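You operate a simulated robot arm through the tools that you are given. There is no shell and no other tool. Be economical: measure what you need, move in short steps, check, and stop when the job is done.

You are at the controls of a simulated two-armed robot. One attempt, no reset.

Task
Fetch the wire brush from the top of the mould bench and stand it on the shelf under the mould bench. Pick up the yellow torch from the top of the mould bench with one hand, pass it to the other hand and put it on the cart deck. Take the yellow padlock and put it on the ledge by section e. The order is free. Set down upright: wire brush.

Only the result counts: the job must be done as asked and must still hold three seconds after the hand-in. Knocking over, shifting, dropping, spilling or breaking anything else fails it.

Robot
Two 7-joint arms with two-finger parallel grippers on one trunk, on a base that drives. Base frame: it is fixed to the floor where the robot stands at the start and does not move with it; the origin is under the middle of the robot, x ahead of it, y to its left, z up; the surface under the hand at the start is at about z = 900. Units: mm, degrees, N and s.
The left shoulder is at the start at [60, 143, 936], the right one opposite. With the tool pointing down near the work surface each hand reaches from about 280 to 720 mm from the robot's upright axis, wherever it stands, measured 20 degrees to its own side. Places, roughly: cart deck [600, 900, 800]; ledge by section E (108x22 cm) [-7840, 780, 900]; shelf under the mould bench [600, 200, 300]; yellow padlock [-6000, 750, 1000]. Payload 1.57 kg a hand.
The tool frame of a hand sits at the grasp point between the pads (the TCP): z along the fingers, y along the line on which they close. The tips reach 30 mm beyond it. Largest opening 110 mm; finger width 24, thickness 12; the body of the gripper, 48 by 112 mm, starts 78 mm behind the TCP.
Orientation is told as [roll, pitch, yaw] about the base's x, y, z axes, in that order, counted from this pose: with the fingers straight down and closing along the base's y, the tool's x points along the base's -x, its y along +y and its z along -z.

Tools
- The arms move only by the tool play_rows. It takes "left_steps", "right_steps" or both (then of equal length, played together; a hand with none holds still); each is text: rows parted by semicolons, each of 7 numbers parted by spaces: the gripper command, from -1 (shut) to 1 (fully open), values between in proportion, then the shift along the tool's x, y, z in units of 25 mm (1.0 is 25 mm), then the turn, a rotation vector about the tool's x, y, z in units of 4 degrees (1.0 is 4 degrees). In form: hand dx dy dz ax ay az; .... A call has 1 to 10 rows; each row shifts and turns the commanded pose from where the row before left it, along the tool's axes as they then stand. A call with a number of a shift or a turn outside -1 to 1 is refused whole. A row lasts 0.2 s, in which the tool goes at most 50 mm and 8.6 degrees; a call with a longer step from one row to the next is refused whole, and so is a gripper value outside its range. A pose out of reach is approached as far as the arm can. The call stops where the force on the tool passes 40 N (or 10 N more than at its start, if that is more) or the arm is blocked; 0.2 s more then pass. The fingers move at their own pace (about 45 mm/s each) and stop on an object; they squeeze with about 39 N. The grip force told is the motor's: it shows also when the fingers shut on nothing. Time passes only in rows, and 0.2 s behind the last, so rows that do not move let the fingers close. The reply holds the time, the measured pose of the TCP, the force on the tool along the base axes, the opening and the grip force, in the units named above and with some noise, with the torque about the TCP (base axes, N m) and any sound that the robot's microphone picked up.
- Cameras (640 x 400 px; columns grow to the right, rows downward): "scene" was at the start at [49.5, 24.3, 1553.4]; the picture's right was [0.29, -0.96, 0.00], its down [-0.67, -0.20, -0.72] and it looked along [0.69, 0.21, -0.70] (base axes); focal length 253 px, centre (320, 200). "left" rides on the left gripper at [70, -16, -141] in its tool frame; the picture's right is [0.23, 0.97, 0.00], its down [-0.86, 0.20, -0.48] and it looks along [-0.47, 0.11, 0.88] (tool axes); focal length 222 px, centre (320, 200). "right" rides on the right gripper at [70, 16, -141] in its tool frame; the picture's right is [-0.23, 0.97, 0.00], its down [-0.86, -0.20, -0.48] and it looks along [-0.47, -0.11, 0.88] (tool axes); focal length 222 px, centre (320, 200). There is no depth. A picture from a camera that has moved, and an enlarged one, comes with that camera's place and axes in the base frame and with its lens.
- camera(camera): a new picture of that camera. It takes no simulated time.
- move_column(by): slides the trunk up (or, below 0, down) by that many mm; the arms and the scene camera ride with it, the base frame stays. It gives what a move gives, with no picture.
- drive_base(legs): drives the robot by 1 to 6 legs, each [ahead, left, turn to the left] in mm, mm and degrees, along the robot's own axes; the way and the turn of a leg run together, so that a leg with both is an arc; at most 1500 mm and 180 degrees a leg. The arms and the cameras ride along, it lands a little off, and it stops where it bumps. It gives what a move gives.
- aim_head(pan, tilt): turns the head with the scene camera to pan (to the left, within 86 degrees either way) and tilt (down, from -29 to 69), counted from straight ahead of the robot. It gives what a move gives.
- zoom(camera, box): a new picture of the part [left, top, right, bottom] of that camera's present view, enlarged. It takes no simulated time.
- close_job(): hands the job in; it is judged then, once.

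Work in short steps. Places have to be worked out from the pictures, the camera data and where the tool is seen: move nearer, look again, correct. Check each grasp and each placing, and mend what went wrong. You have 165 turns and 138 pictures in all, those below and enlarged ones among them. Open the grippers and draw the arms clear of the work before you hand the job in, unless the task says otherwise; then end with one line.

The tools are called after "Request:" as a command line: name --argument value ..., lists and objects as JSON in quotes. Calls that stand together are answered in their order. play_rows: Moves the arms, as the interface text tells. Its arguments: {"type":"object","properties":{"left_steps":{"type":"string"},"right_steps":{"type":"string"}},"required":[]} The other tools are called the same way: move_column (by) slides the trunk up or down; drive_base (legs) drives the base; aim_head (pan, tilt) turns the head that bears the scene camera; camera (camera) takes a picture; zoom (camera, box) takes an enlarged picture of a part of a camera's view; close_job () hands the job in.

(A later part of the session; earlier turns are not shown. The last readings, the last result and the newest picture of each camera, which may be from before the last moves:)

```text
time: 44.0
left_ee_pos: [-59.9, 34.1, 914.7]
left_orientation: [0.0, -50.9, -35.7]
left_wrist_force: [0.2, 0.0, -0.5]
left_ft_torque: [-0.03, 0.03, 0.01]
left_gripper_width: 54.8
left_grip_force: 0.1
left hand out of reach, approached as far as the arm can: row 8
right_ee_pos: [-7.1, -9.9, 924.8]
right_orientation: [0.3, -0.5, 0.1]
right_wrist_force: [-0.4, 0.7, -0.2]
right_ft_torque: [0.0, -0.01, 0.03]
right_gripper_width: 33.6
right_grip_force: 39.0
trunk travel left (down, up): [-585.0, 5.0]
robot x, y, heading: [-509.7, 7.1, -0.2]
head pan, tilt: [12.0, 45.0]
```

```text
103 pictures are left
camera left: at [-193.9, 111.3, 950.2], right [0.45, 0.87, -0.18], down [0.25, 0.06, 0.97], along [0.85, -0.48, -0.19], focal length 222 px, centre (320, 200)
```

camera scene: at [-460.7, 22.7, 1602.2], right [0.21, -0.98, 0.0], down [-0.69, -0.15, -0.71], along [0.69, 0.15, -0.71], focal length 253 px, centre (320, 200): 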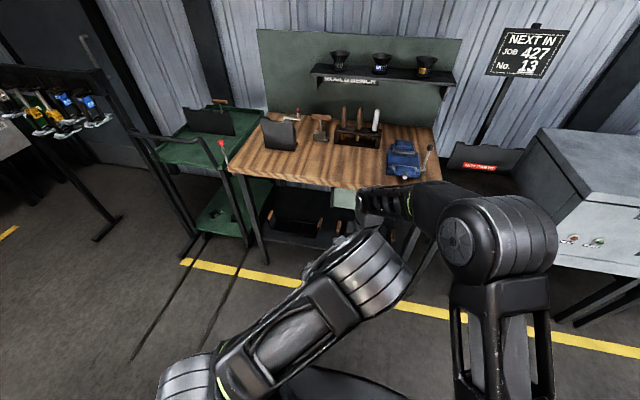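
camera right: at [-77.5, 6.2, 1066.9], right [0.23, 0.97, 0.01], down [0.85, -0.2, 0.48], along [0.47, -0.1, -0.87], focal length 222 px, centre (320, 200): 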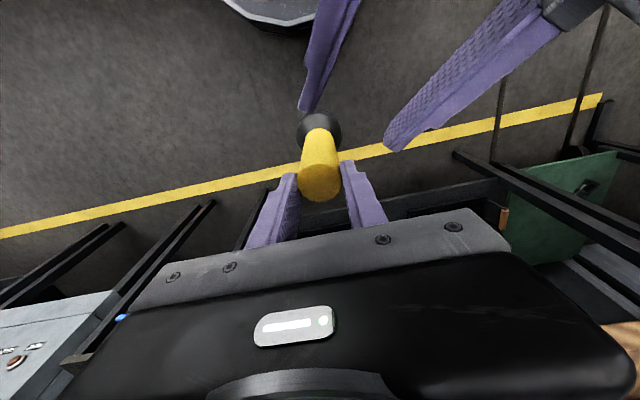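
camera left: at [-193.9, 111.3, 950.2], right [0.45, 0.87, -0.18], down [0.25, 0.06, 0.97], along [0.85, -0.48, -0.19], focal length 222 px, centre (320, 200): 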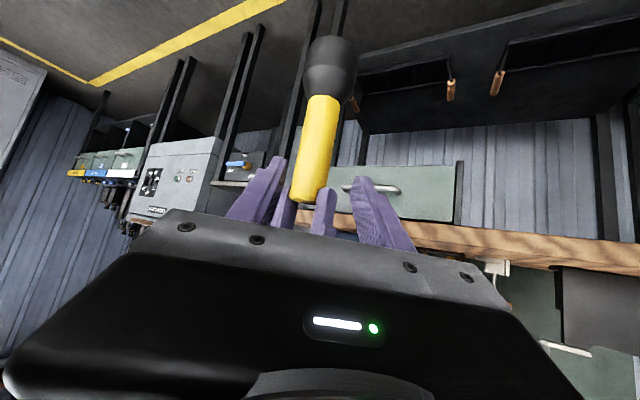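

Handover done. I fold the left hand away to the left side.

Request:
play_rows --left_steps "0 -0.3 1 0 -0.788 0 -0.616; 0 -0.3 1 0 -0.788 0 -0.616; 0 -0.3 1 0 -0.788 0 -0.616; 0 -0.3 1 0 -0.788 0 -0.616; 0 -0.3 1 0 -0.788 0 -0.616; 0 -0.3 1 0 -0.788 0 -0.616; 0 0 1 0 -0.788 0 -0.616; 0 0 1 0 -0.788 0 -0.616; 0 0 1 0 -0.788 0 -0.616; 0 0 0.5 0 0 0 0"

Request:
drive_base --legs '[[0, 800, 0]]'

Request:
aim_head --pan 0 --tilt 30

Request:
camera --camera "scene"

```text
time: 46.2
left_ee_pos: [41.9, 246.1, 949.5]
left_orientation: [1.1, -51.2, -0.6]
left_wrist_force: [0.0, 0.1, 0.2]
left_ft_torque: [0.0, -0.01, -0.01]
left_gripper_width: 55.1
left_grip_force: 0.0
right_ee_pos: [-6.5, -10.3, 925.1]
right_orientation: [0.4, -0.6, 0.1]
right_wrist_force: [-0.6, 0.1, 0.4]
right_ft_torque: [0.01, 0.03, -0.02]
right_gripper_width: 32.8
right_grip_force: 39.2
trunk travel left (down, up): [-585.0, 5.0]
robot x, y, heading: [-510.3, 7.5, -0.1]
head pan, tilt: [12.0, 45.0]
```

```text
time: 50.5
left_ee_pos: [42.4, 1036.0, 948.7]
left_orientation: [1.0, -51.3, -0.5]
left_wrist_force: [0.9, 0.5, 0.6]
left_ft_torque: [0.01, 0.02, -0.03]
left_gripper_width: 54.9
left_grip_force: 0.2
right_ee_pos: [-5.2, 782.9, 925.0]
right_orientation: [0.4, -0.6, 0.1]
right_wrist_force: [-0.2, 0.3, 0.5]
right_ft_torque: [-0.01, -0.02, 0.03]
right_gripper_width: 32.8
right_grip_force: 38.6
trunk travel left (down, up): [-585.0, 5.0]
robot x, y, heading: [-509.6, 796.5, 0.0]
head pan, tilt: [12.0, 45.0]
```

```text
time: 51.3
left_ee_pos: [42.5, 1037.0, 950.6]
left_orientation: [1.0, -51.2, -0.6]
left_wrist_force: [-0.7, -0.5, -0.6]
left_ft_torque: [-0.02, 0.03, 0.0]
left_gripper_width: 55.0
left_grip_force: 0.0
right_ee_pos: [-5.7, 782.5, 925.2]
right_orientation: [0.5, -0.6, 0.2]
right_wrist_force: [-0.7, -0.1, 0.1]
right_ft_torque: [0.01, 0.0, 0.0]
right_gripper_width: 32.8
right_grip_force: 38.7
trunk travel left (down, up): [-585.0, 5.0]
robot x, y, heading: [-510.9, 796.3, 0.1]
head pan, tilt: [0.0, 30.0]
```

```text
102 pictures are left
camera scene: at [-449.5, 797.8, 1624.7], right [0.0, -1.0, 0.0], down [-0.5, 0.0, -0.87], along [0.87, 0.0, -0.5], focal length 253 px, centre (320, 200)
```

scene: 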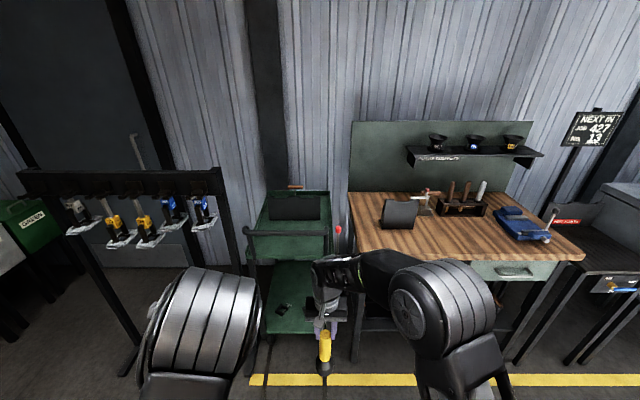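

Request:
zoom --camera "scene" --box '[220, 160, 380, 260]'

Request:
camera --camera "left"

```text
4.00 times, centred on (300, 210) of scene
camera zoom: at [-449.5, 797.8, 1624.7], right [0.0, -1.0, 0.0], down [-0.5, 0.0, -0.87], along [0.87, 0.0, -0.5], focal length 1010 px, centre (400, 160)
```

zoom: 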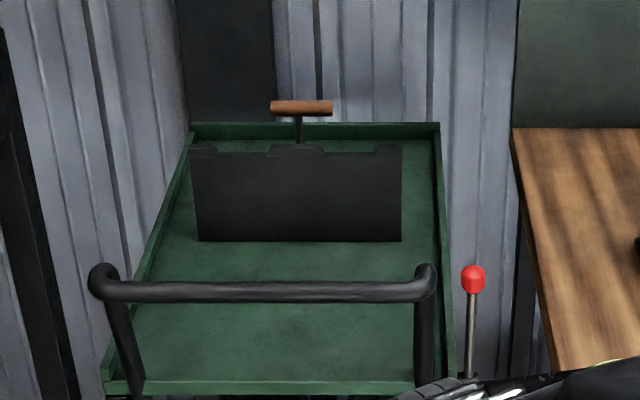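

```text
100 pictures are left
camera left: at [-111.1, 1019.5, 984.4], right [-0.15, 0.98, -0.17], down [0.16, 0.19, 0.97], along [0.98, 0.11, -0.19], focal length 222 px, centre (320, 200)
```

left: 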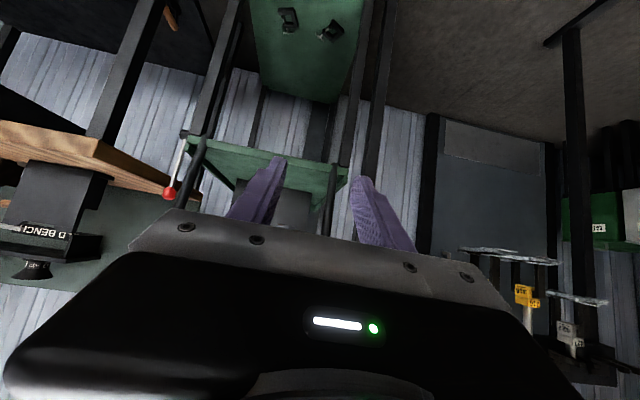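

The cart deck spans about x 423–1063 and y 735–1136. A push bar runs across its front at z≈1000, and a red lever stands at its front right corner. I'll bring the torch in around the bar, over the bench corner. First I raise the right hand and move the left hand up and aside.

Request:
play_rows --right_steps "-1 0 0 -0.9 0 0 0; -1 0 0 -0.9 0 0 0; -1 0 0 -0.9 0 0 0; -1 0 0 -0.9 0 0 0; -1 0 0 -0.9 0 0 0; -1 0 0 -0.9 0 0 0; -1 0 0 -0.9 0 0 0; -1 0 0 -0.9 0 0 0" --left_steps "0 -0.75 0.5 -0.75 0 0 0; 0 -0.75 0.5 -0.75 0 0 0; 0 -0.75 0.5 -0.75 0 0 0; 0 -0.75 0.5 -0.75 0 0 0; 0 -0.75 0.5 -0.75 0 0 0; 0 -0.75 0.5 -0.75 0 0 0; 0 -0.75 0.5 -0.75 0 0 0; 0 -0.75 0.5 -0.75 0 0 0"

Request:
camera --camera "scene"

```text
time: 53.1
left_ee_pos: [18.0, 1134.3, 1161.8]
left_orientation: [1.2, -50.9, -0.6]
left_wrist_force: [-0.1, -1.6, -0.9]
left_ft_torque: [0.04, 0.0, 0.0]
left_gripper_width: 55.2
left_grip_force: 0.0
right_ee_pos: [-6.9, 780.4, 1105.2]
right_orientation: [0.4, -0.4, 0.0]
right_wrist_force: [-0.1, -0.9, -2.9]
right_ft_torque: [0.08, 0.02, -0.01]
right_gripper_width: 32.8
right_grip_force: 38.8
trunk travel left (down, up): [-585.0, 5.0]
robot x, y, heading: [-514.5, 792.7, 0.1]
head pan, tilt: [0.0, 30.0]
```

```text
99 pictures are left
camera scene: at [-449.0, 795.9, 1624.8], right [0.0, -1.0, 0.0], down [-0.5, 0.0, -0.87], along [0.87, 0.0, -0.5], focal length 253 px, centre (320, 200)
```

scene: 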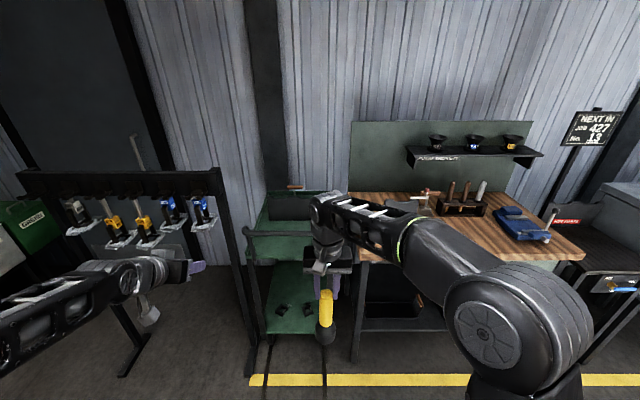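

The right hand now has the torch bottom at about z 926. I extend the arm 90 mm forward, drive right so the hand is at y≈640, and go forward over the bench corner.

Request:
play_rows --right_steps "-1 -0.9 0 0 0 0 0; -1 -0.9 0 0 0 0 0; -1 -0.9 0 0 0 0 0; -1 -0.9 0 0 0 0 0"

Request:
drive_base --legs '[[0, -145, 0], [250, 0, 0]]'

Request:
camera --camera "scene"

Request:
camera --camera "right"

```text
time: 54.1
left_ee_pos: [17.7, 1134.9, 1163.0]
left_orientation: [1.0, -51.2, -0.5]
left_wrist_force: [-0.4, -0.1, -0.2]
left_ft_torque: [0.01, -0.02, 0.0]
left_gripper_width: 54.8
left_grip_force: 0.0
right_ee_pos: [71.7, 781.6, 1105.1]
right_orientation: [0.4, -0.6, 0.1]
right_wrist_force: [0.6, 0.2, -1.9]
right_ft_torque: [-0.03, -0.01, -0.06]
right_gripper_width: 32.7
right_grip_force: 38.9
right hand out of reach, approached as far as the arm can: row 4
trunk travel left (down, up): [-585.0, 5.0]
robot x, y, heading: [-511.9, 795.4, 0.1]
head pan, tilt: [0.0, 30.0]
```

```text
time: 56.8
left_ee_pos: [266.3, 990.2, 1161.8]
left_orientation: [1.0, -51.1, -0.6]
left_wrist_force: [0.7, 0.4, 0.4]
left_ft_torque: [-0.01, 0.06, 0.01]
left_gripper_width: 54.9
left_grip_force: 0.0
right_ee_pos: [320.1, 635.6, 1105.1]
right_orientation: [0.4, -0.5, 0.0]
right_wrist_force: [-0.3, 0.6, -2.5]
right_ft_torque: [-0.02, 0.03, 0.01]
right_gripper_width: 32.8
right_grip_force: 39.5
trunk travel left (down, up): [-585.0, 5.0]
robot x, y, heading: [-262.4, 653.3, 0.0]
head pan, tilt: [0.0, 30.0]
```

```text
98 pictures are left
camera scene: at [-201.0, 652.8, 1624.7], right [0.0, -1.0, 0.0], down [-0.5, 0.0, -0.87], along [0.87, 0.0, -0.5], focal length 253 px, centre (320, 200)
```

scene: 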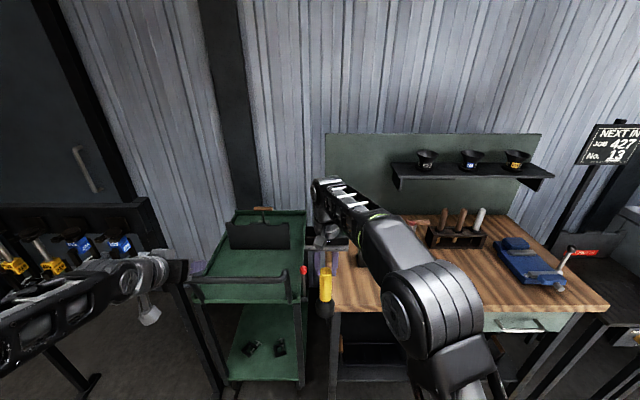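

```text
97 pictures are left
camera right: at [247.1, 651.9, 1246.0], right [0.23, 0.97, 0.01], down [0.85, -0.2, 0.48], along [0.47, -0.1, -0.87], focal length 222 px, centre (320, 200)
```

right: 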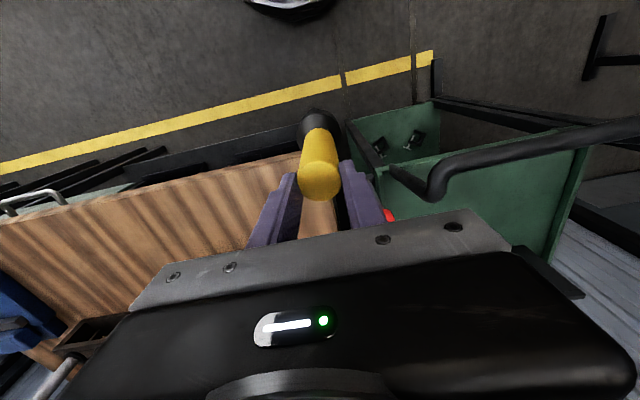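

The bar is at about (427, 770–1120, 963), and the lever knob at about (477,715,945). The hand at y≈636 clears both, so I drive forward 260 and then left 260.

Request:
drive_base --legs '[[260, 0, 0]]'

Request:
camera --camera "right"

Request:
camera --camera "scene"

```text
time: 58.7
left_ee_pos: [522.0, 995.8, 1161.3]
left_orientation: [0.9, -51.0, -0.1]
left_wrist_force: [0.6, 0.1, 0.5]
left_ft_torque: [0.01, 0.04, 0.02]
left_gripper_width: 55.0
left_grip_force: 0.0
right_ee_pos: [578.5, 641.4, 1103.7]
right_orientation: [0.3, -0.5, 0.6]
right_wrist_force: [0.9, -0.5, -2.4]
right_ft_torque: [-0.02, 0.01, -0.02]
right_gripper_width: 32.9
right_grip_force: 39.2
trunk travel left (down, up): [-585.0, 5.0]
robot x, y, heading: [-4.2, 656.9, 0.4]
head pan, tilt: [0.0, 30.0]
```

```text
96 pictures are left
camera right: at [507.3, 657.5, 1246.0], right [0.22, 0.98, 0.01], down [0.85, -0.19, 0.48], along [0.47, -0.1, -0.87], focal length 222 px, centre (320, 200)
```

right: 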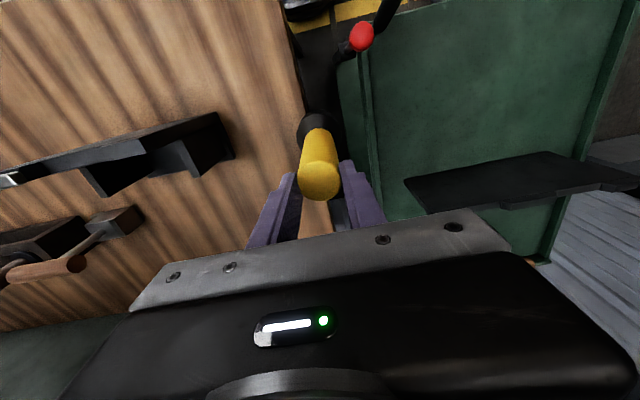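

```text
95 pictures are left
camera scene: at [59.2, 654.5, 1624.7], right [0.01, -1.0, 0.0], down [-0.5, 0.0, -0.87], along [0.87, 0.01, -0.5], focal length 253 px, centre (320, 200)
```

scene: 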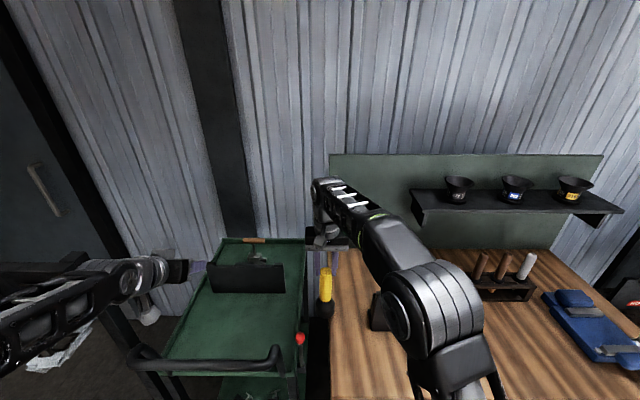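

The panel's base is at x≈750 and the target zone (580,900) is free. I drive left 260.

Request:
drive_base --legs '[[0, 260, 0]]'

Request:
camera --camera "right"

Request:
camera --camera "scene"

```text
time: 60.1
left_ee_pos: [521.2, 1140.6, 1161.5]
left_orientation: [0.5, -51.0, -0.2]
left_wrist_force: [0.1, 0.4, -0.8]
left_ft_torque: [-0.01, 0.01, -0.01]
left_gripper_width: 55.0
left_grip_force: 0.1
right_ee_pos: [576.7, 791.7, 1103.0]
right_orientation: [0.4, -0.5, 0.6]
right_wrist_force: [-0.2, 0.0, -2.0]
right_ft_torque: [0.04, 0.02, -0.01]
right_gripper_width: 32.7
right_grip_force: 38.7
trunk travel left (down, up): [-585.0, 5.0]
robot x, y, heading: [-4.6, 806.6, 0.7]
head pan, tilt: [0.0, 30.0]
stopped in leg 1: the force on the tool passed its limit at 77 N (the readings are from after the stop); the commanded pose is now the measured one
```

```text
94 pictures are left
camera right: at [505.8, 808.1, 1245.3], right [0.22, 0.98, 0.01], down [0.85, -0.19, 0.48], along [0.47, -0.1, -0.87], focal length 222 px, centre (320, 200)
```

right: 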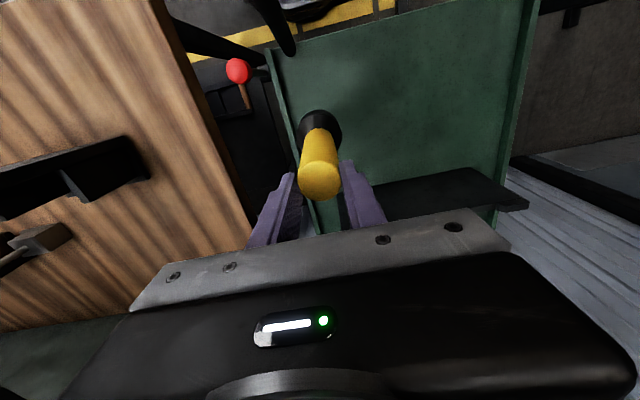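

```text
93 pictures are left
camera scene: at [57.5, 804.8, 1624.7], right [0.01, -1.0, 0.0], down [-0.5, 0.0, -0.87], along [0.87, 0.01, -0.5], focal length 253 px, centre (320, 200)
```

scene: 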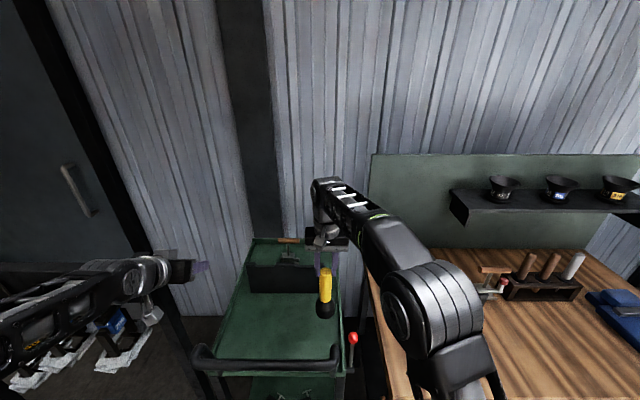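

The left hand touched something on its side, likely the drill rack. I look with the left camera before moving.

Request:
camera --camera "left"

Request:
zoom --camera "scene" --box '[0, 200, 240, 400]'

```text
92 pictures are left
camera left: at [368.4, 1122.6, 1197.0], right [-0.15, 0.97, -0.17], down [0.17, 0.2, 0.97], along [0.97, 0.11, -0.19], focal length 222 px, centre (320, 200)
```

left: 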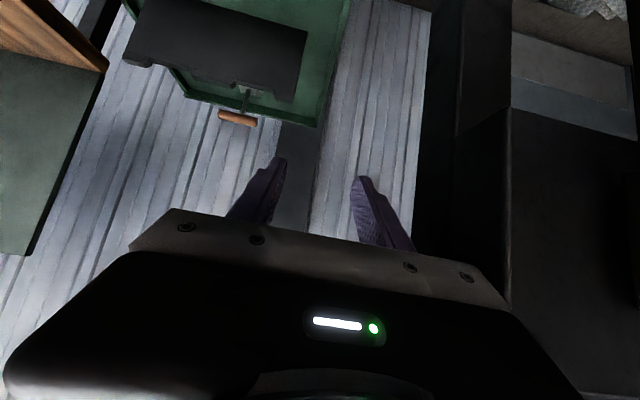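

```text
2.00 times, centred on (120, 300) of scene
camera zoom: at [57.5, 804.8, 1624.7], right [0.01, -1.0, 0.0], down [-0.5, 0.0, -0.87], along [0.87, 0.01, -0.5], focal length 505 px, centre (720, 0)
```

zoom: 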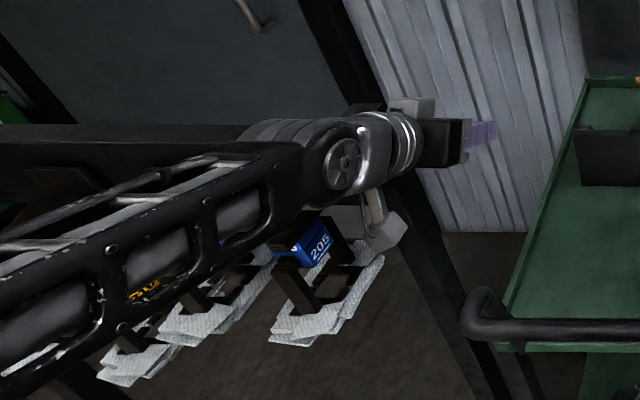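

Nothing looks disturbed. I leave the base, draw the left hand inward 75 mm away from the rack, and shift the right hand 55 mm left over the deck.

Request:
play_rows --left_steps "0 0 -0.7 0 0 0 0; 0 0 -0.7 0 0 0 0; 0 0 -0.7 0 0 0 0; 0 0 -0.7 0 0 0 0; 0 0 -0.2 0 0 0 0" --right_steps "-1 0.1 0.45 0.3 0 0 0; -1 0.1 0.45 0.3 0 0 0; -1 0.1 0.45 0.3 0 0 0; -1 0.1 0.45 0.3 0 0 0; -1 0.1 0.45 0.3 0 0 0"

Request:
camera --camera "right"

Request:
zoom --camera "scene" --box '[200, 200, 400, 400]'

```text
time: 61.3
left_ee_pos: [521.0, 1064.7, 1161.0]
left_orientation: [0.5, -51.0, -0.1]
left_wrist_force: [-0.3, 0.1, 1.0]
left_ft_torque: [-0.01, 0.02, -0.02]
left_gripper_width: 55.0
left_grip_force: 0.0
right_ee_pos: [563.9, 851.3, 1068.3]
right_orientation: [0.4, -0.5, 0.6]
right_wrist_force: [-0.2, -1.0, -2.1]
right_ft_torque: [-0.01, 0.0, 0.03]
right_gripper_width: 32.6
right_grip_force: 39.0
trunk travel left (down, up): [-585.0, 5.0]
robot x, y, heading: [-4.4, 805.2, 0.5]
head pan, tilt: [0.0, 30.0]
```

```text
90 pictures are left
camera right: at [491.9, 867.0, 1210.0], right [0.22, 0.98, 0.01], down [0.85, -0.19, 0.49], along [0.48, -0.1, -0.87], focal length 222 px, centre (320, 200)
```

right: 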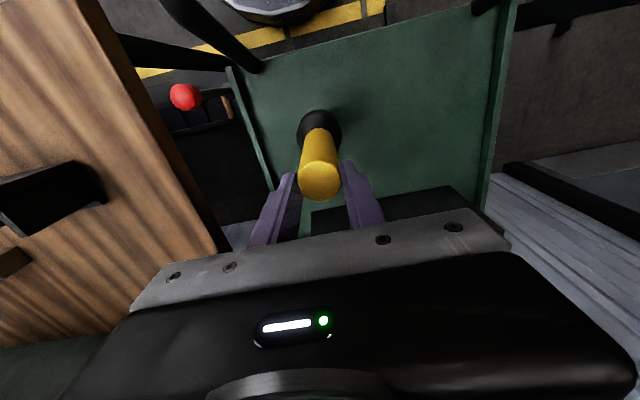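

```text
2.00 times, centred on (300, 300) of scene
camera zoom: at [56.9, 806.7, 1624.8], right [0.01, -1.0, 0.0], down [-0.5, 0.0, -0.87], along [0.87, 0.01, -0.5], focal length 505 px, centre (360, 0)
```

zoom: 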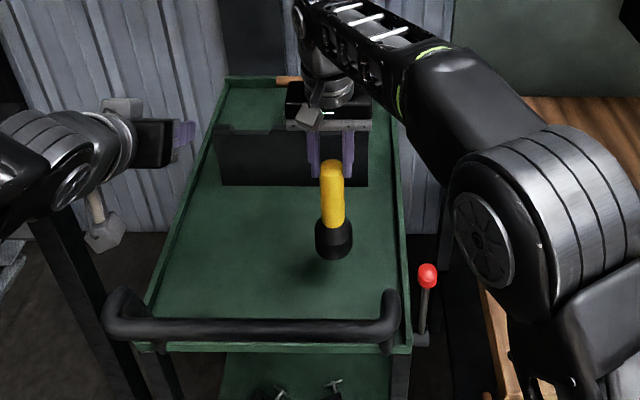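

The torch is vertical above the free deck at (564,851), with its bottom at about z 890. I lower it 80 mm, then probe gently.

Request:
play_rows --right_steps "-1 0 0 0.8 0 0 0; -1 0 0 0.8 0 0 0; -1 0 0 0.8 0 0 0; -1 0 0 0.6 0 0 0; -1 0 0 0.2 0 0 0; -1 0 0 0.2 0 0 0; -1 0 0 0 0 0 0"

Request:
zoom --camera "scene" --box '[260, 260, 380, 360]'

```text
time: 62.9
left_ee_pos: [518.4, 1065.0, 1162.1]
left_orientation: [0.4, -51.1, -0.1]
left_wrist_force: [-0.2, 0.2, 0.1]
left_ft_torque: [-0.01, -0.01, 0.03]
left_gripper_width: 55.1
left_grip_force: 0.0
right_ee_pos: [565.2, 851.2, 985.2]
right_orientation: [0.4, -0.8, 0.6]
right_wrist_force: [-3.9, 0.0, 18.7]
right_ft_torque: [-0.19, 0.18, -0.04]
right_gripper_width: 32.7
right_grip_force: 38.9
trunk travel left (down, up): [-585.0, 5.0]
robot x, y, heading: [-5.7, 808.9, 0.6]
head pan, tilt: [0.0, 30.0]
```

```text
4.00 times, centred on (320, 310) of scene
camera zoom: at [54.3, 806.1, 1625.2], right [0.01, -1.0, 0.0], down [-0.5, 0.0, -0.87], along [0.87, 0.01, -0.5], focal length 1010 px, centre (320, -240)
```

zoom: 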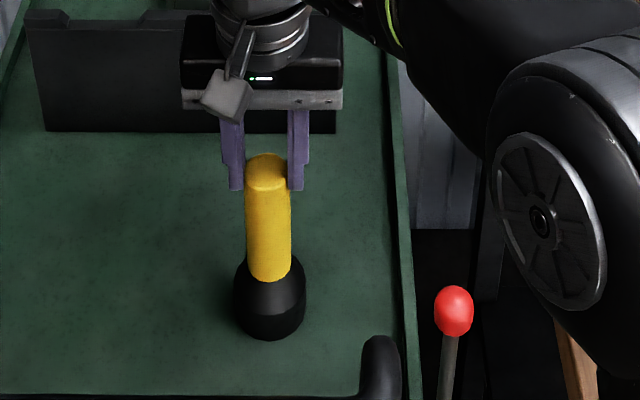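

The torch rests on the deck, with 19 N of contact. I open gently and rise.

Request:
play_rows --right_steps "-1 0 0 -0.08 0 0 0; -0.2 0 0 0 0 0 0; 0.1 0 0 0 0 0 0; 0.3 0 0 0 0 0 0; 0.3 0 0 -0.5 0 0 0; 0.3 0 0 -0.8 0 0 0; 0.3 0 0 -0.8 0 0 0; 0.3 0 0 -0.8 0 0 0; 0.3 0 0 -0.8 0 0 0; 0.3 0 0 -0.8 0 0 0"

Request:
zoom --camera "scene" --box '[240, 240, 400, 360]'

```text
time: 65.1
left_ee_pos: [520.5, 1066.7, 1161.9]
left_orientation: [0.3, -51.1, 0.0]
left_wrist_force: [-0.6, 0.0, -0.1]
left_ft_torque: [0.0, 0.01, 0.0]
left_gripper_width: 55.1
left_grip_force: 0.0
right_ee_pos: [562.5, 851.0, 1099.2]
right_orientation: [0.4, -0.8, 0.6]
right_wrist_force: [0.0, 0.7, 0.4]
right_ft_torque: [0.02, -0.04, 0.0]
right_gripper_width: 71.5
right_grip_force: 0.1
trunk travel left (down, up): [-585.0, 5.0]
robot x, y, heading: [-0.5, 808.2, 0.4]
head pan, tilt: [0.0, 30.0]
```

```text
3.33 times, centred on (320, 300) of scene
camera zoom: at [55.4, 807.8, 1624.8], right [0.01, -1.0, 0.0], down [-0.5, -0.01, -0.87], along [0.87, 0.01, -0.5], focal length 842 px, centre (320, -133)
```

zoom: 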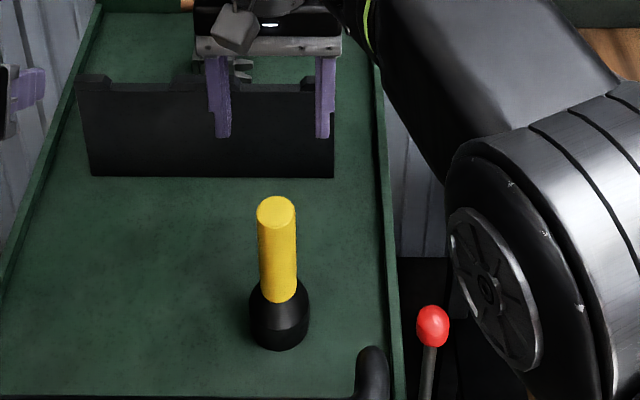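

The torch stands upright on the deck. I back straight out, then tuck the right arm to its side.

Request:
drive_base --legs '[[-450, 0, 0]]'

Request:
play_rows --right_steps "1 0.7 -0.95 -0.2 0 0 0; 1 0.7 -0.95 -0.2 0 0 0; 1 0.7 -0.95 -0.2 0 0 0; 1 0.7 -0.95 -0.2 0 0 0; 1 0.7 -0.95 -0.2 0 0 0; 1 0.7 -0.95 -0.2 0 0 0; 1 0.7 -0.95 -0.2 0 0 0; 1 0.7 -0.95 -0.2 0 0 0; 1 0.7 -0.95 -0.2 0 0 0; 1 0.7 -0.95 0 0 0 0"

Request:
camera --camera "scene"

```text
time: 67.9
left_ee_pos: [60.0, 1061.9, 1162.4]
left_orientation: [0.4, -51.2, -0.1]
left_wrist_force: [-0.3, 0.0, -0.5]
left_ft_torque: [0.03, -0.01, 0.0]
left_gripper_width: 54.9
left_grip_force: 0.1
right_ee_pos: [103.3, 847.1, 1098.5]
right_orientation: [0.5, -0.7, 0.8]
right_wrist_force: [-1.0, -0.4, 0.5]
right_ft_torque: [0.02, 0.01, 0.01]
right_gripper_width: 71.4
right_grip_force: 0.0
trunk travel left (down, up): [-585.0, 5.0]
robot x, y, heading: [-467.1, 802.4, 0.5]
head pan, tilt: [0.0, 30.0]
```

```text
time: 70.1
left_ee_pos: [60.1, 1061.6, 1161.9]
left_orientation: [0.4, -51.1, 0.0]
left_wrist_force: [-0.2, -0.1, 0.4]
left_ft_torque: [0.03, 0.0, -0.02]
left_gripper_width: 54.9
left_grip_force: 0.3
right_ee_pos: [-69.9, 606.2, 1137.6]
right_orientation: [0.5, -0.8, 0.7]
right_wrist_force: [-0.7, 0.1, -0.1]
right_ft_torque: [0.02, -0.01, 0.01]
right_gripper_width: 110.0
right_grip_force: 0.1
trunk travel left (down, up): [-585.0, 5.0]
robot x, y, heading: [-468.0, 804.2, 0.6]
head pan, tilt: [0.0, 30.0]
```

```text
86 pictures are left
camera scene: at [-404.5, 801.5, 1624.8], right [0.01, -1.0, 0.0], down [-0.5, 0.0, -0.87], along [0.87, 0.01, -0.5], focal length 253 px, centre (320, 200)
```

scene: 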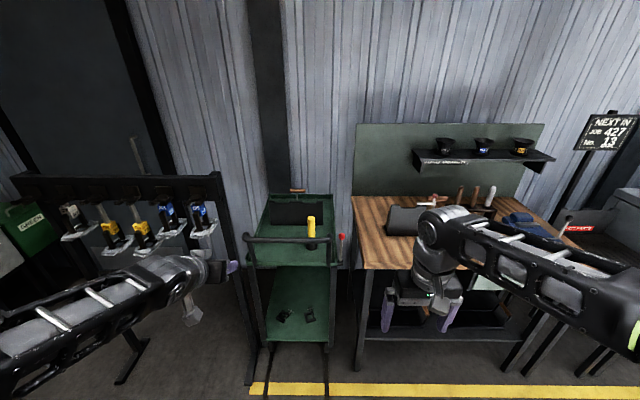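

The rack looks unchanged. I drive right to the bench centre line and look at the shelf underneath.

Request:
drive_base --legs '[[0, -800, -0.6]]'

Request:
move_column --by -400

Request:
camera --camera "scene"

Request:
zoom --camera "scene" --box '[180, 200, 420, 350]'

```text
time: 74.4
left_ee_pos: [65.4, 253.4, 1162.4]
left_orientation: [0.4, -51.1, -0.9]
left_wrist_force: [1.0, -0.2, -0.3]
left_ft_torque: [0.03, -0.01, 0.04]
left_gripper_width: 55.1
left_grip_force: 0.1
right_ee_pos: [-69.3, -199.4, 1137.2]
right_orientation: [0.5, -0.8, -0.1]
right_wrist_force: [1.0, 0.0, -0.3]
right_ft_torque: [0.03, -0.04, -0.02]
right_gripper_width: 110.0
right_grip_force: 0.1
trunk travel left (down, up): [-585.0, 5.0]
robot x, y, heading: [-466.7, 1.8, -0.1]
head pan, tilt: [0.0, 30.0]
```

```text
time: 78.2
left_ee_pos: [66.3, 254.2, 761.0]
left_orientation: [0.4, -51.1, -1.0]
left_wrist_force: [0.4, 0.3, 0.1]
left_ft_torque: [0.0, 0.01, 0.01]
left_gripper_width: 55.1
left_grip_force: 0.0
right_ee_pos: [-69.5, -200.9, 738.3]
right_orientation: [0.5, -0.8, -0.1]
right_wrist_force: [-0.5, 0.2, 0.0]
right_ft_torque: [-0.01, 0.03, -0.02]
right_gripper_width: 110.0
right_grip_force: 0.1
trunk travel left (down, up): [-185.0, 405.0]
robot x, y, heading: [-465.2, 2.3, -0.2]
head pan, tilt: [0.0, 30.0]
```

```text
85 pictures are left
camera scene: at [-401.8, 0.9, 1224.8], right [0.0, -1.0, 0.0], down [-0.5, 0.0, -0.87], along [0.87, 0.0, -0.5], focal length 253 px, centre (320, 200)
```

scene: 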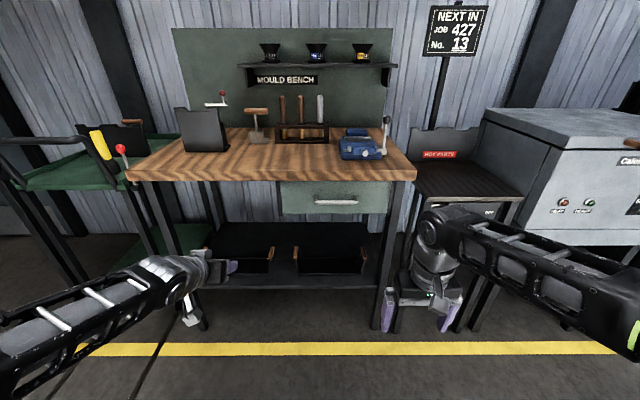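

```text
2.67 times, centred on (300, 275) of scene
camera zoom: at [-401.8, 0.9, 1224.8], right [0.0, -1.0, 0.0], down [-0.5, 0.0, -0.87], along [0.87, 0.0, -0.5], focal length 674 px, centre (373, 0)
```

zoom: 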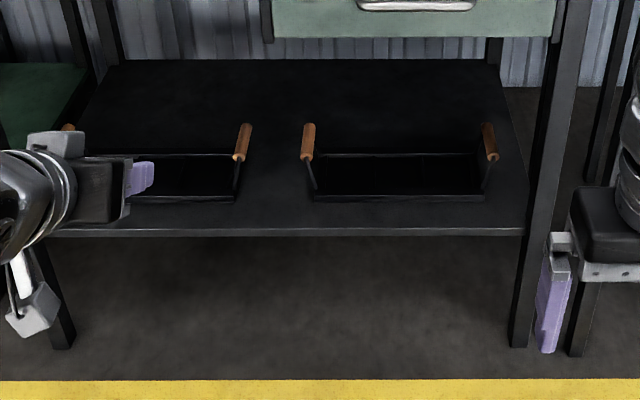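

The two trays leave a gap around y 109–245, starting at x≈475, and the front strip from x 402 is free. I'll stand the brush near (460,177). First I go back up to the bench for the brush.

Request:
move_column --by 400

Request:
drive_base --legs '[[455, 0, 0]]'

Request:
aim_head --pan 5 --tilt 40

Request:
camera --camera "scene"

Request:
camera --camera "left"

```text
time: 82.0
left_ee_pos: [66.1, 254.1, 1161.3]
left_orientation: [0.5, -51.0, -0.9]
left_wrist_force: [0.0, 0.7, -0.2]
left_ft_torque: [0.03, 0.01, -0.03]
left_gripper_width: 54.6
left_grip_force: 0.0
right_ee_pos: [-69.5, -201.1, 1137.2]
right_orientation: [0.5, -0.8, -0.1]
right_wrist_force: [0.8, -0.7, 0.1]
right_ft_torque: [0.0, -0.03, 0.01]
right_gripper_width: 109.8
right_grip_force: 0.1
trunk travel left (down, up): [-585.0, 5.0]
robot x, y, heading: [-463.8, 0.8, -0.3]
head pan, tilt: [0.0, 30.0]
```

```text
time: 84.8
left_ee_pos: [520.6, 255.6, 1161.7]
left_orientation: [0.3, -51.0, -0.6]
left_wrist_force: [0.3, -0.7, 0.4]
left_ft_torque: [0.0, -0.01, 0.01]
left_gripper_width: 54.9
left_grip_force: 0.1
right_ee_pos: [387.1, -200.0, 1139.0]
right_orientation: [0.5, -0.8, 0.1]
right_wrist_force: [0.6, 0.2, 0.5]
right_ft_torque: [-0.02, -0.01, -0.02]
right_gripper_width: 110.0
right_grip_force: 0.1
trunk travel left (down, up): [-585.0, 5.0]
robot x, y, heading: [-7.0, 0.5, 0.1]
head pan, tilt: [0.0, 30.0]
```

```text
time: 85.5
left_ee_pos: [519.3, 255.4, 1161.3]
left_orientation: [0.4, -51.1, -0.6]
left_wrist_force: [-0.3, -0.1, -0.9]
left_ft_torque: [0.0, -0.01, 0.0]
left_gripper_width: 54.8
left_grip_force: 0.0
right_ee_pos: [386.7, -198.4, 1137.2]
right_orientation: [0.4, -0.8, 0.0]
right_wrist_force: [-0.6, -0.3, 0.0]
right_ft_torque: [0.02, 0.01, -0.01]
right_gripper_width: 110.0
right_grip_force: 0.0
trunk travel left (down, up): [-585.0, 5.0]
robot x, y, heading: [-5.5, 0.9, 0.1]
head pan, tilt: [5.0, 40.0]
```

```text
83 pictures are left
camera scene: at [47.4, 7.5, 1609.5], right [0.09, -1.0, 0.0], down [-0.64, -0.06, -0.77], along [0.76, 0.07, -0.64], focal length 253 px, centre (320, 200)
```

scene: 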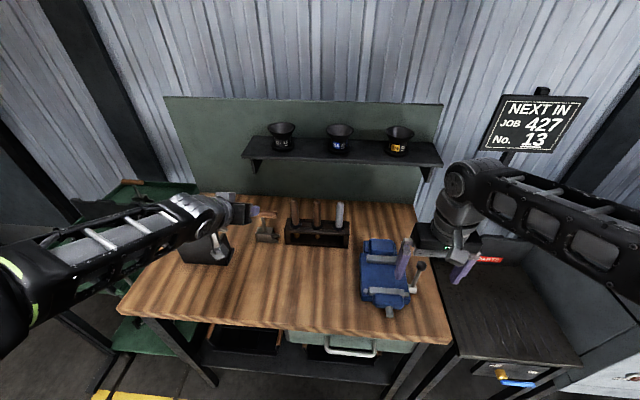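

```text
82 pictures are left
camera left: at [366.5, 239.7, 1196.8], right [-0.14, 0.98, -0.17], down [0.17, 0.19, 0.97], along [0.98, 0.1, -0.19], focal length 222 px, centre (320, 200)
```

left: 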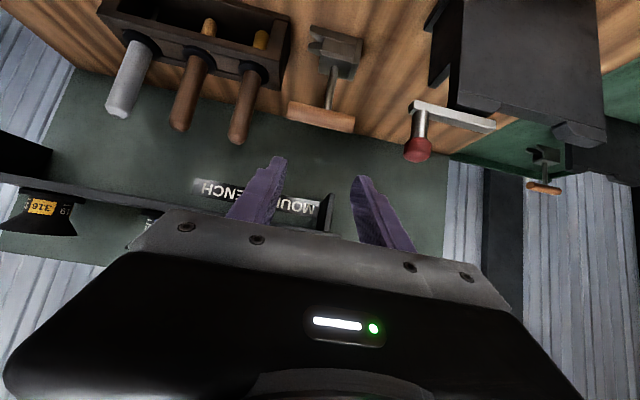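

The left camera confirms the brush handle top at about (673,146,1075). I move the left hand to the pre-grasp point.

Request:
play_rows --left_steps "0 0 -0.88 0 0 0 0; 0 0 -0.88 0 0 0 0; 0 0 -0.88 0 0 0 0; 0 0 -0.88 0 0 0 0; 0 0 -0.88 0 0 0 0; 0 0.05 0 0.8 0 0 0; 0 0.05 0 0.8 0 0 0; 0 0.05 0 0.8 0 0 0; 0 0 0 0.7 0 0 0"

Request:
camera --camera "left"

Request:
zoom --camera "scene" --box '[220, 160, 380, 260]'

```text
time: 87.5
left_ee_pos: [578.5, 145.4, 1108.8]
left_orientation: [0.3, -51.1, -0.6]
left_wrist_force: [0.4, -0.6, -0.4]
left_ft_torque: [-0.01, -0.01, 0.03]
left_gripper_width: 54.9
left_grip_force: 0.1
right_ee_pos: [386.0, -198.6, 1137.5]
right_orientation: [0.6, -0.8, 0.1]
right_wrist_force: [0.0, 0.2, -0.4]
right_ft_torque: [0.0, 0.01, -0.03]
right_gripper_width: 110.0
right_grip_force: 0.1
trunk travel left (down, up): [-585.0, 5.0]
robot x, y, heading: [-8.5, -0.6, 0.0]
head pan, tilt: [5.0, 40.0]
```

```text
81 pictures are left
camera left: at [424.7, 129.5, 1144.0], right [-0.14, 0.98, -0.17], down [0.17, 0.19, 0.97], along [0.98, 0.11, -0.19], focal length 222 px, centre (320, 200)
```

left: 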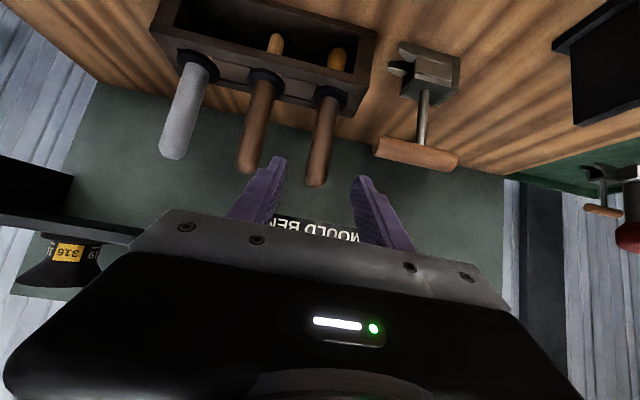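

```text
4.00 times, centred on (300, 210) of scene
camera zoom: at [48.1, 7.6, 1609.5], right [0.09, -1.0, 0.0], down [-0.64, -0.06, -0.77], along [0.76, 0.07, -0.64], focal length 1010 px, centre (400, 160)
```

zoom: 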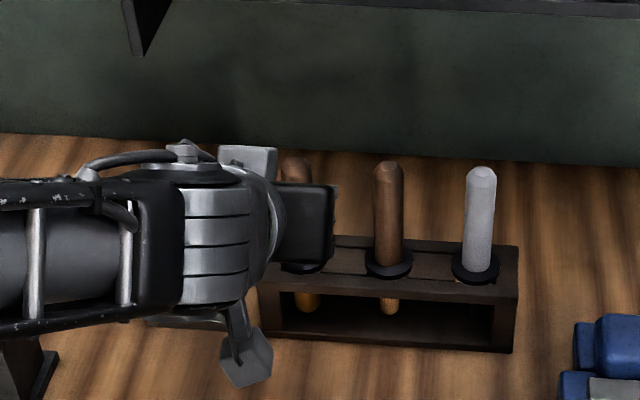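

Aligned. I advance 120 mm along the tool and close on the brush handle.

Request:
play_rows --left_steps "0 -0.02 0.03 0.8 0 0 0; 0 -0.02 0.03 0.8 0 0 0; 0 -0.02 0 0.8 0 0 0; 0 -0.02 0 0.8 0 0 0; 0 0 0 0.8 0 0 0; 0 0 0 0.8 0 0 0; -1 0 0 0 0 0 0; -1 0 0 0 0 0 0; -1 0 0 0 0 0 0; -1 0 0 0 0 0 0"

Request:
camera --camera "left"

```text
time: 89.7
left_ee_pos: [670.3, 145.8, 1035.7]
left_orientation: [0.4, -51.1, -0.6]
left_wrist_force: [0.1, -0.9, 0.0]
left_ft_torque: [-0.04, -0.06, 0.04]
left_gripper_width: 23.5
left_grip_force: 33.0
right_ee_pos: [386.4, -199.5, 1137.8]
right_orientation: [0.6, -0.8, 0.1]
right_wrist_force: [-0.7, 0.6, -0.1]
right_ft_torque: [-0.02, 0.01, 0.02]
right_gripper_width: 109.9
right_grip_force: 0.1
trunk travel left (down, up): [-585.0, 5.0]
robot x, y, heading: [-10.4, 2.7, -0.3]
head pan, tilt: [5.0, 40.0]
```

```text
79 pictures are left
camera left: at [517.4, 131.2, 1071.2], right [-0.14, 0.98, -0.17], down [0.17, 0.19, 0.97], along [0.98, 0.1, -0.19], focal length 222 px, centre (320, 200)
```

left: 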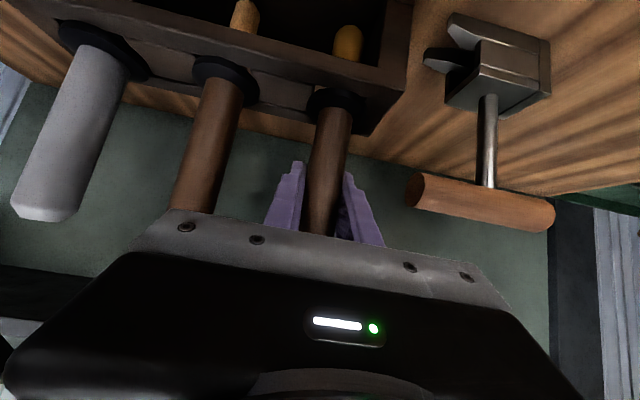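

Gripped at 23.5 mm. I lift straight up 90 mm.

Request:
play_rows --left_steps "-1 -0.39 0 -0.315 0 0 0; -1 -0.62 0 -0.5 0 0 0; -1 -0.62 0 -0.5 0 0 0; -1 -0.62 0 -0.5 0 0 0; -1 -0.62 0 -0.5 0 0 0"

Request:
camera --camera "left"

Request:
zoom --camera "scene" --box '[220, 140, 380, 240]'

```text
time: 90.9
left_ee_pos: [671.2, 146.1, 1128.3]
left_orientation: [0.4, -51.0, -0.6]
left_wrist_force: [0.8, 0.1, -1.8]
left_ft_torque: [0.0, 0.02, 0.02]
left_gripper_width: 23.6
left_grip_force: 35.6
right_ee_pos: [385.8, -199.8, 1138.7]
right_orientation: [0.6, -0.8, 0.2]
right_wrist_force: [0.2, -0.3, 0.1]
right_ft_torque: [-0.01, -0.01, 0.02]
right_gripper_width: 109.9
right_grip_force: 0.1
trunk travel left (down, up): [-585.0, 5.0]
robot x, y, heading: [-9.1, -0.9, -0.0]
head pan, tilt: [5.0, 40.0]
```

```text
78 pictures are left
camera left: at [518.4, 131.0, 1163.8], right [-0.14, 0.98, -0.17], down [0.17, 0.19, 0.97], along [0.98, 0.1, -0.19], focal length 222 px, centre (320, 200)
```

left: 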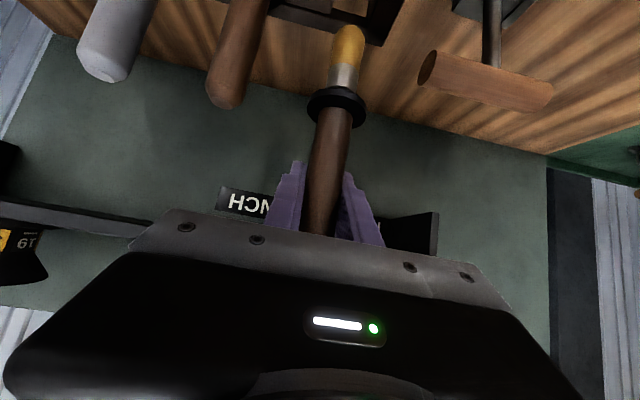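

```text
4.00 times, centred on (300, 190) of scene
camera zoom: at [47.3, 7.4, 1609.5], right [0.09, -1.0, 0.0], down [-0.64, -0.06, -0.77], along [0.76, 0.07, -0.64], focal length 1010 px, centre (400, 240)
```

zoom: 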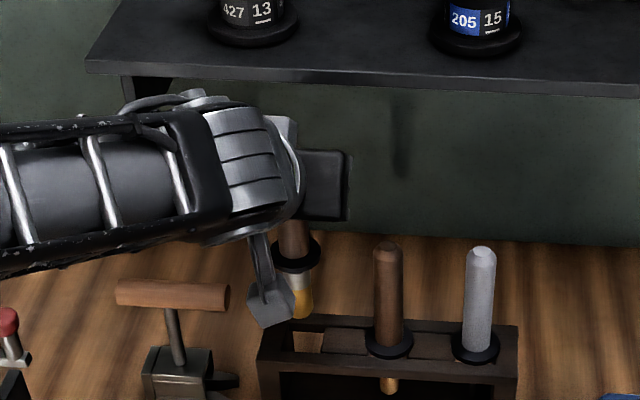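

Let me look closely at the lifted tool to confirm that it is a wire brush.

Request:
zoom --camera "left" --box '[300, 10, 400, 110]'

```text
4.00 times, centred on (350, 60) of left
camera zoom: at [518.4, 131.0, 1163.8], right [-0.14, 0.98, -0.17], down [0.17, 0.19, 0.97], along [0.98, 0.1, -0.19], focal length 888 px, centre (200, 760)
```

zoom: 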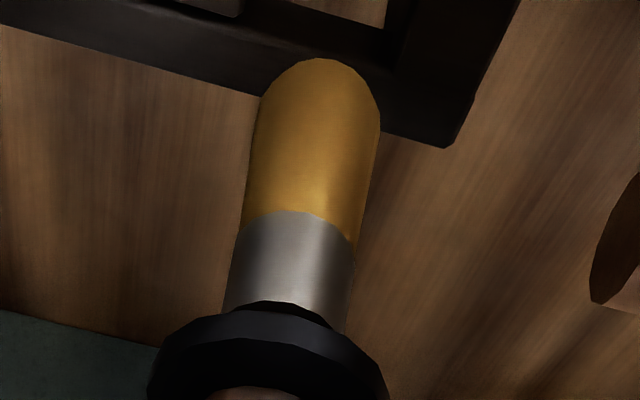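

It is metallic brass, so this is the wire brush. I back off and lower the trunk in two steps.

Request:
drive_base --legs '[[-420, 0, 0]]'

Request:
move_column --by -400

Request:
move_column --by -165

Request:
aim_head --pan 10 --tilt 30

Request:
camera --camera "scene"

Request:
camera --camera "left"

```text
time: 93.5
left_ee_pos: [255.4, 145.3, 1129.2]
left_orientation: [0.4, -51.1, -0.9]
left_wrist_force: [-0.7, -0.3, -1.3]
left_ft_torque: [0.0, -0.03, -0.05]
left_gripper_width: 23.4
left_grip_force: 36.1
right_ee_pos: [-33.0, -200.2, 1136.9]
right_orientation: [0.5, -0.9, -0.2]
right_wrist_force: [-0.5, 0.0, 0.1]
right_ft_torque: [0.01, -0.06, -0.01]
right_gripper_width: 109.9
right_grip_force: 0.0
trunk travel left (down, up): [-585.0, 5.0]
robot x, y, heading: [-425.8, -0.7, -0.3]
head pan, tilt: [5.0, 40.0]
```

```text
time: 97.3
left_ee_pos: [255.8, 144.3, 728.7]
left_orientation: [0.4, -51.1, -0.9]
left_wrist_force: [0.0, -0.8, 0.0]
left_ft_torque: [0.02, -0.03, 0.0]
left_gripper_width: 23.6
left_grip_force: 36.0
right_ee_pos: [-32.4, -200.6, 738.4]
right_orientation: [0.4, -0.8, -0.3]
right_wrist_force: [0.5, -0.8, 0.2]
right_ft_torque: [0.0, 0.0, 0.05]
right_gripper_width: 109.9
right_grip_force: 0.1
trunk travel left (down, up): [-185.0, 405.0]
robot x, y, heading: [-424.6, -0.1, -0.5]
head pan, tilt: [5.0, 40.0]
```

```text
time: 99.2
left_ee_pos: [255.0, 144.8, 563.7]
left_orientation: [0.4, -51.1, -0.9]
left_wrist_force: [-0.8, -0.5, -1.0]
left_ft_torque: [-0.03, 0.02, 0.0]
left_gripper_width: 23.5
left_grip_force: 36.4
right_ee_pos: [-31.7, -200.5, 572.8]
right_orientation: [0.4, -0.8, -0.1]
right_wrist_force: [-0.7, 0.0, 0.1]
right_ft_torque: [-0.04, 0.02, 0.03]
right_gripper_width: 109.7
right_grip_force: 0.1
trunk travel left (down, up): [-20.0, 570.0]
robot x, y, heading: [-425.6, 2.5, -0.3]
head pan, tilt: [5.0, 40.0]
```

```text
time: 99.9
left_ee_pos: [255.6, 144.4, 564.5]
left_orientation: [0.4, -51.0, -0.9]
left_wrist_force: [0.0, -0.1, -1.6]
left_ft_torque: [-0.02, 0.0, 0.03]
left_gripper_width: 23.8
left_grip_force: 36.2
right_ee_pos: [-31.5, -201.0, 572.4]
right_orientation: [0.5, -0.7, -0.2]
right_wrist_force: [0.0, 0.9, 0.4]
right_ft_torque: [0.0, 0.01, -0.03]
right_gripper_width: 110.1
right_grip_force: 0.0
trunk travel left (down, up): [-20.0, 570.0]
robot x, y, heading: [-427.0, 2.0, -0.3]
head pan, tilt: [10.0, 30.0]
```

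```text
75 pictures are left
camera scene: at [-364.9, 16.7, 1059.8], right [0.17, -0.99, 0.0], down [-0.49, -0.08, -0.87], along [0.85, 0.14, -0.5], focal length 253 px, centre (320, 200)
```

scene: 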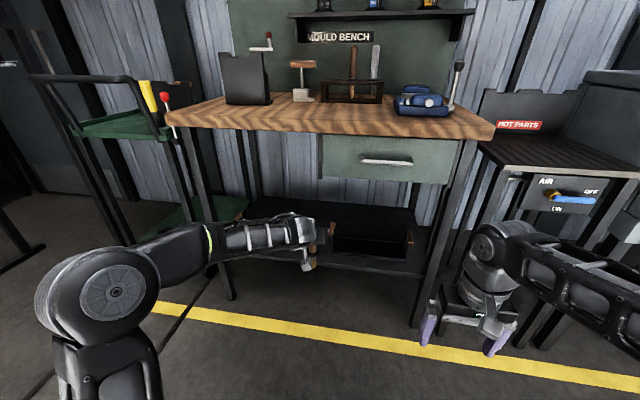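

```text
74 pictures are left
camera left: at [102.4, 129.1, 598.5], right [-0.13, 0.98, -0.17], down [0.17, 0.19, 0.97], along [0.98, 0.1, -0.19], focal length 222 px, centre (320, 200)
```

left: 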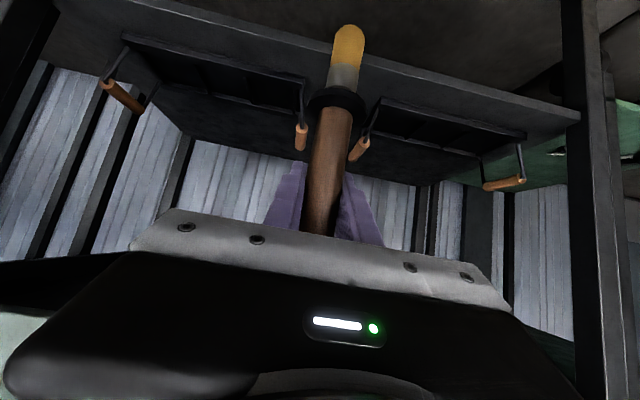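

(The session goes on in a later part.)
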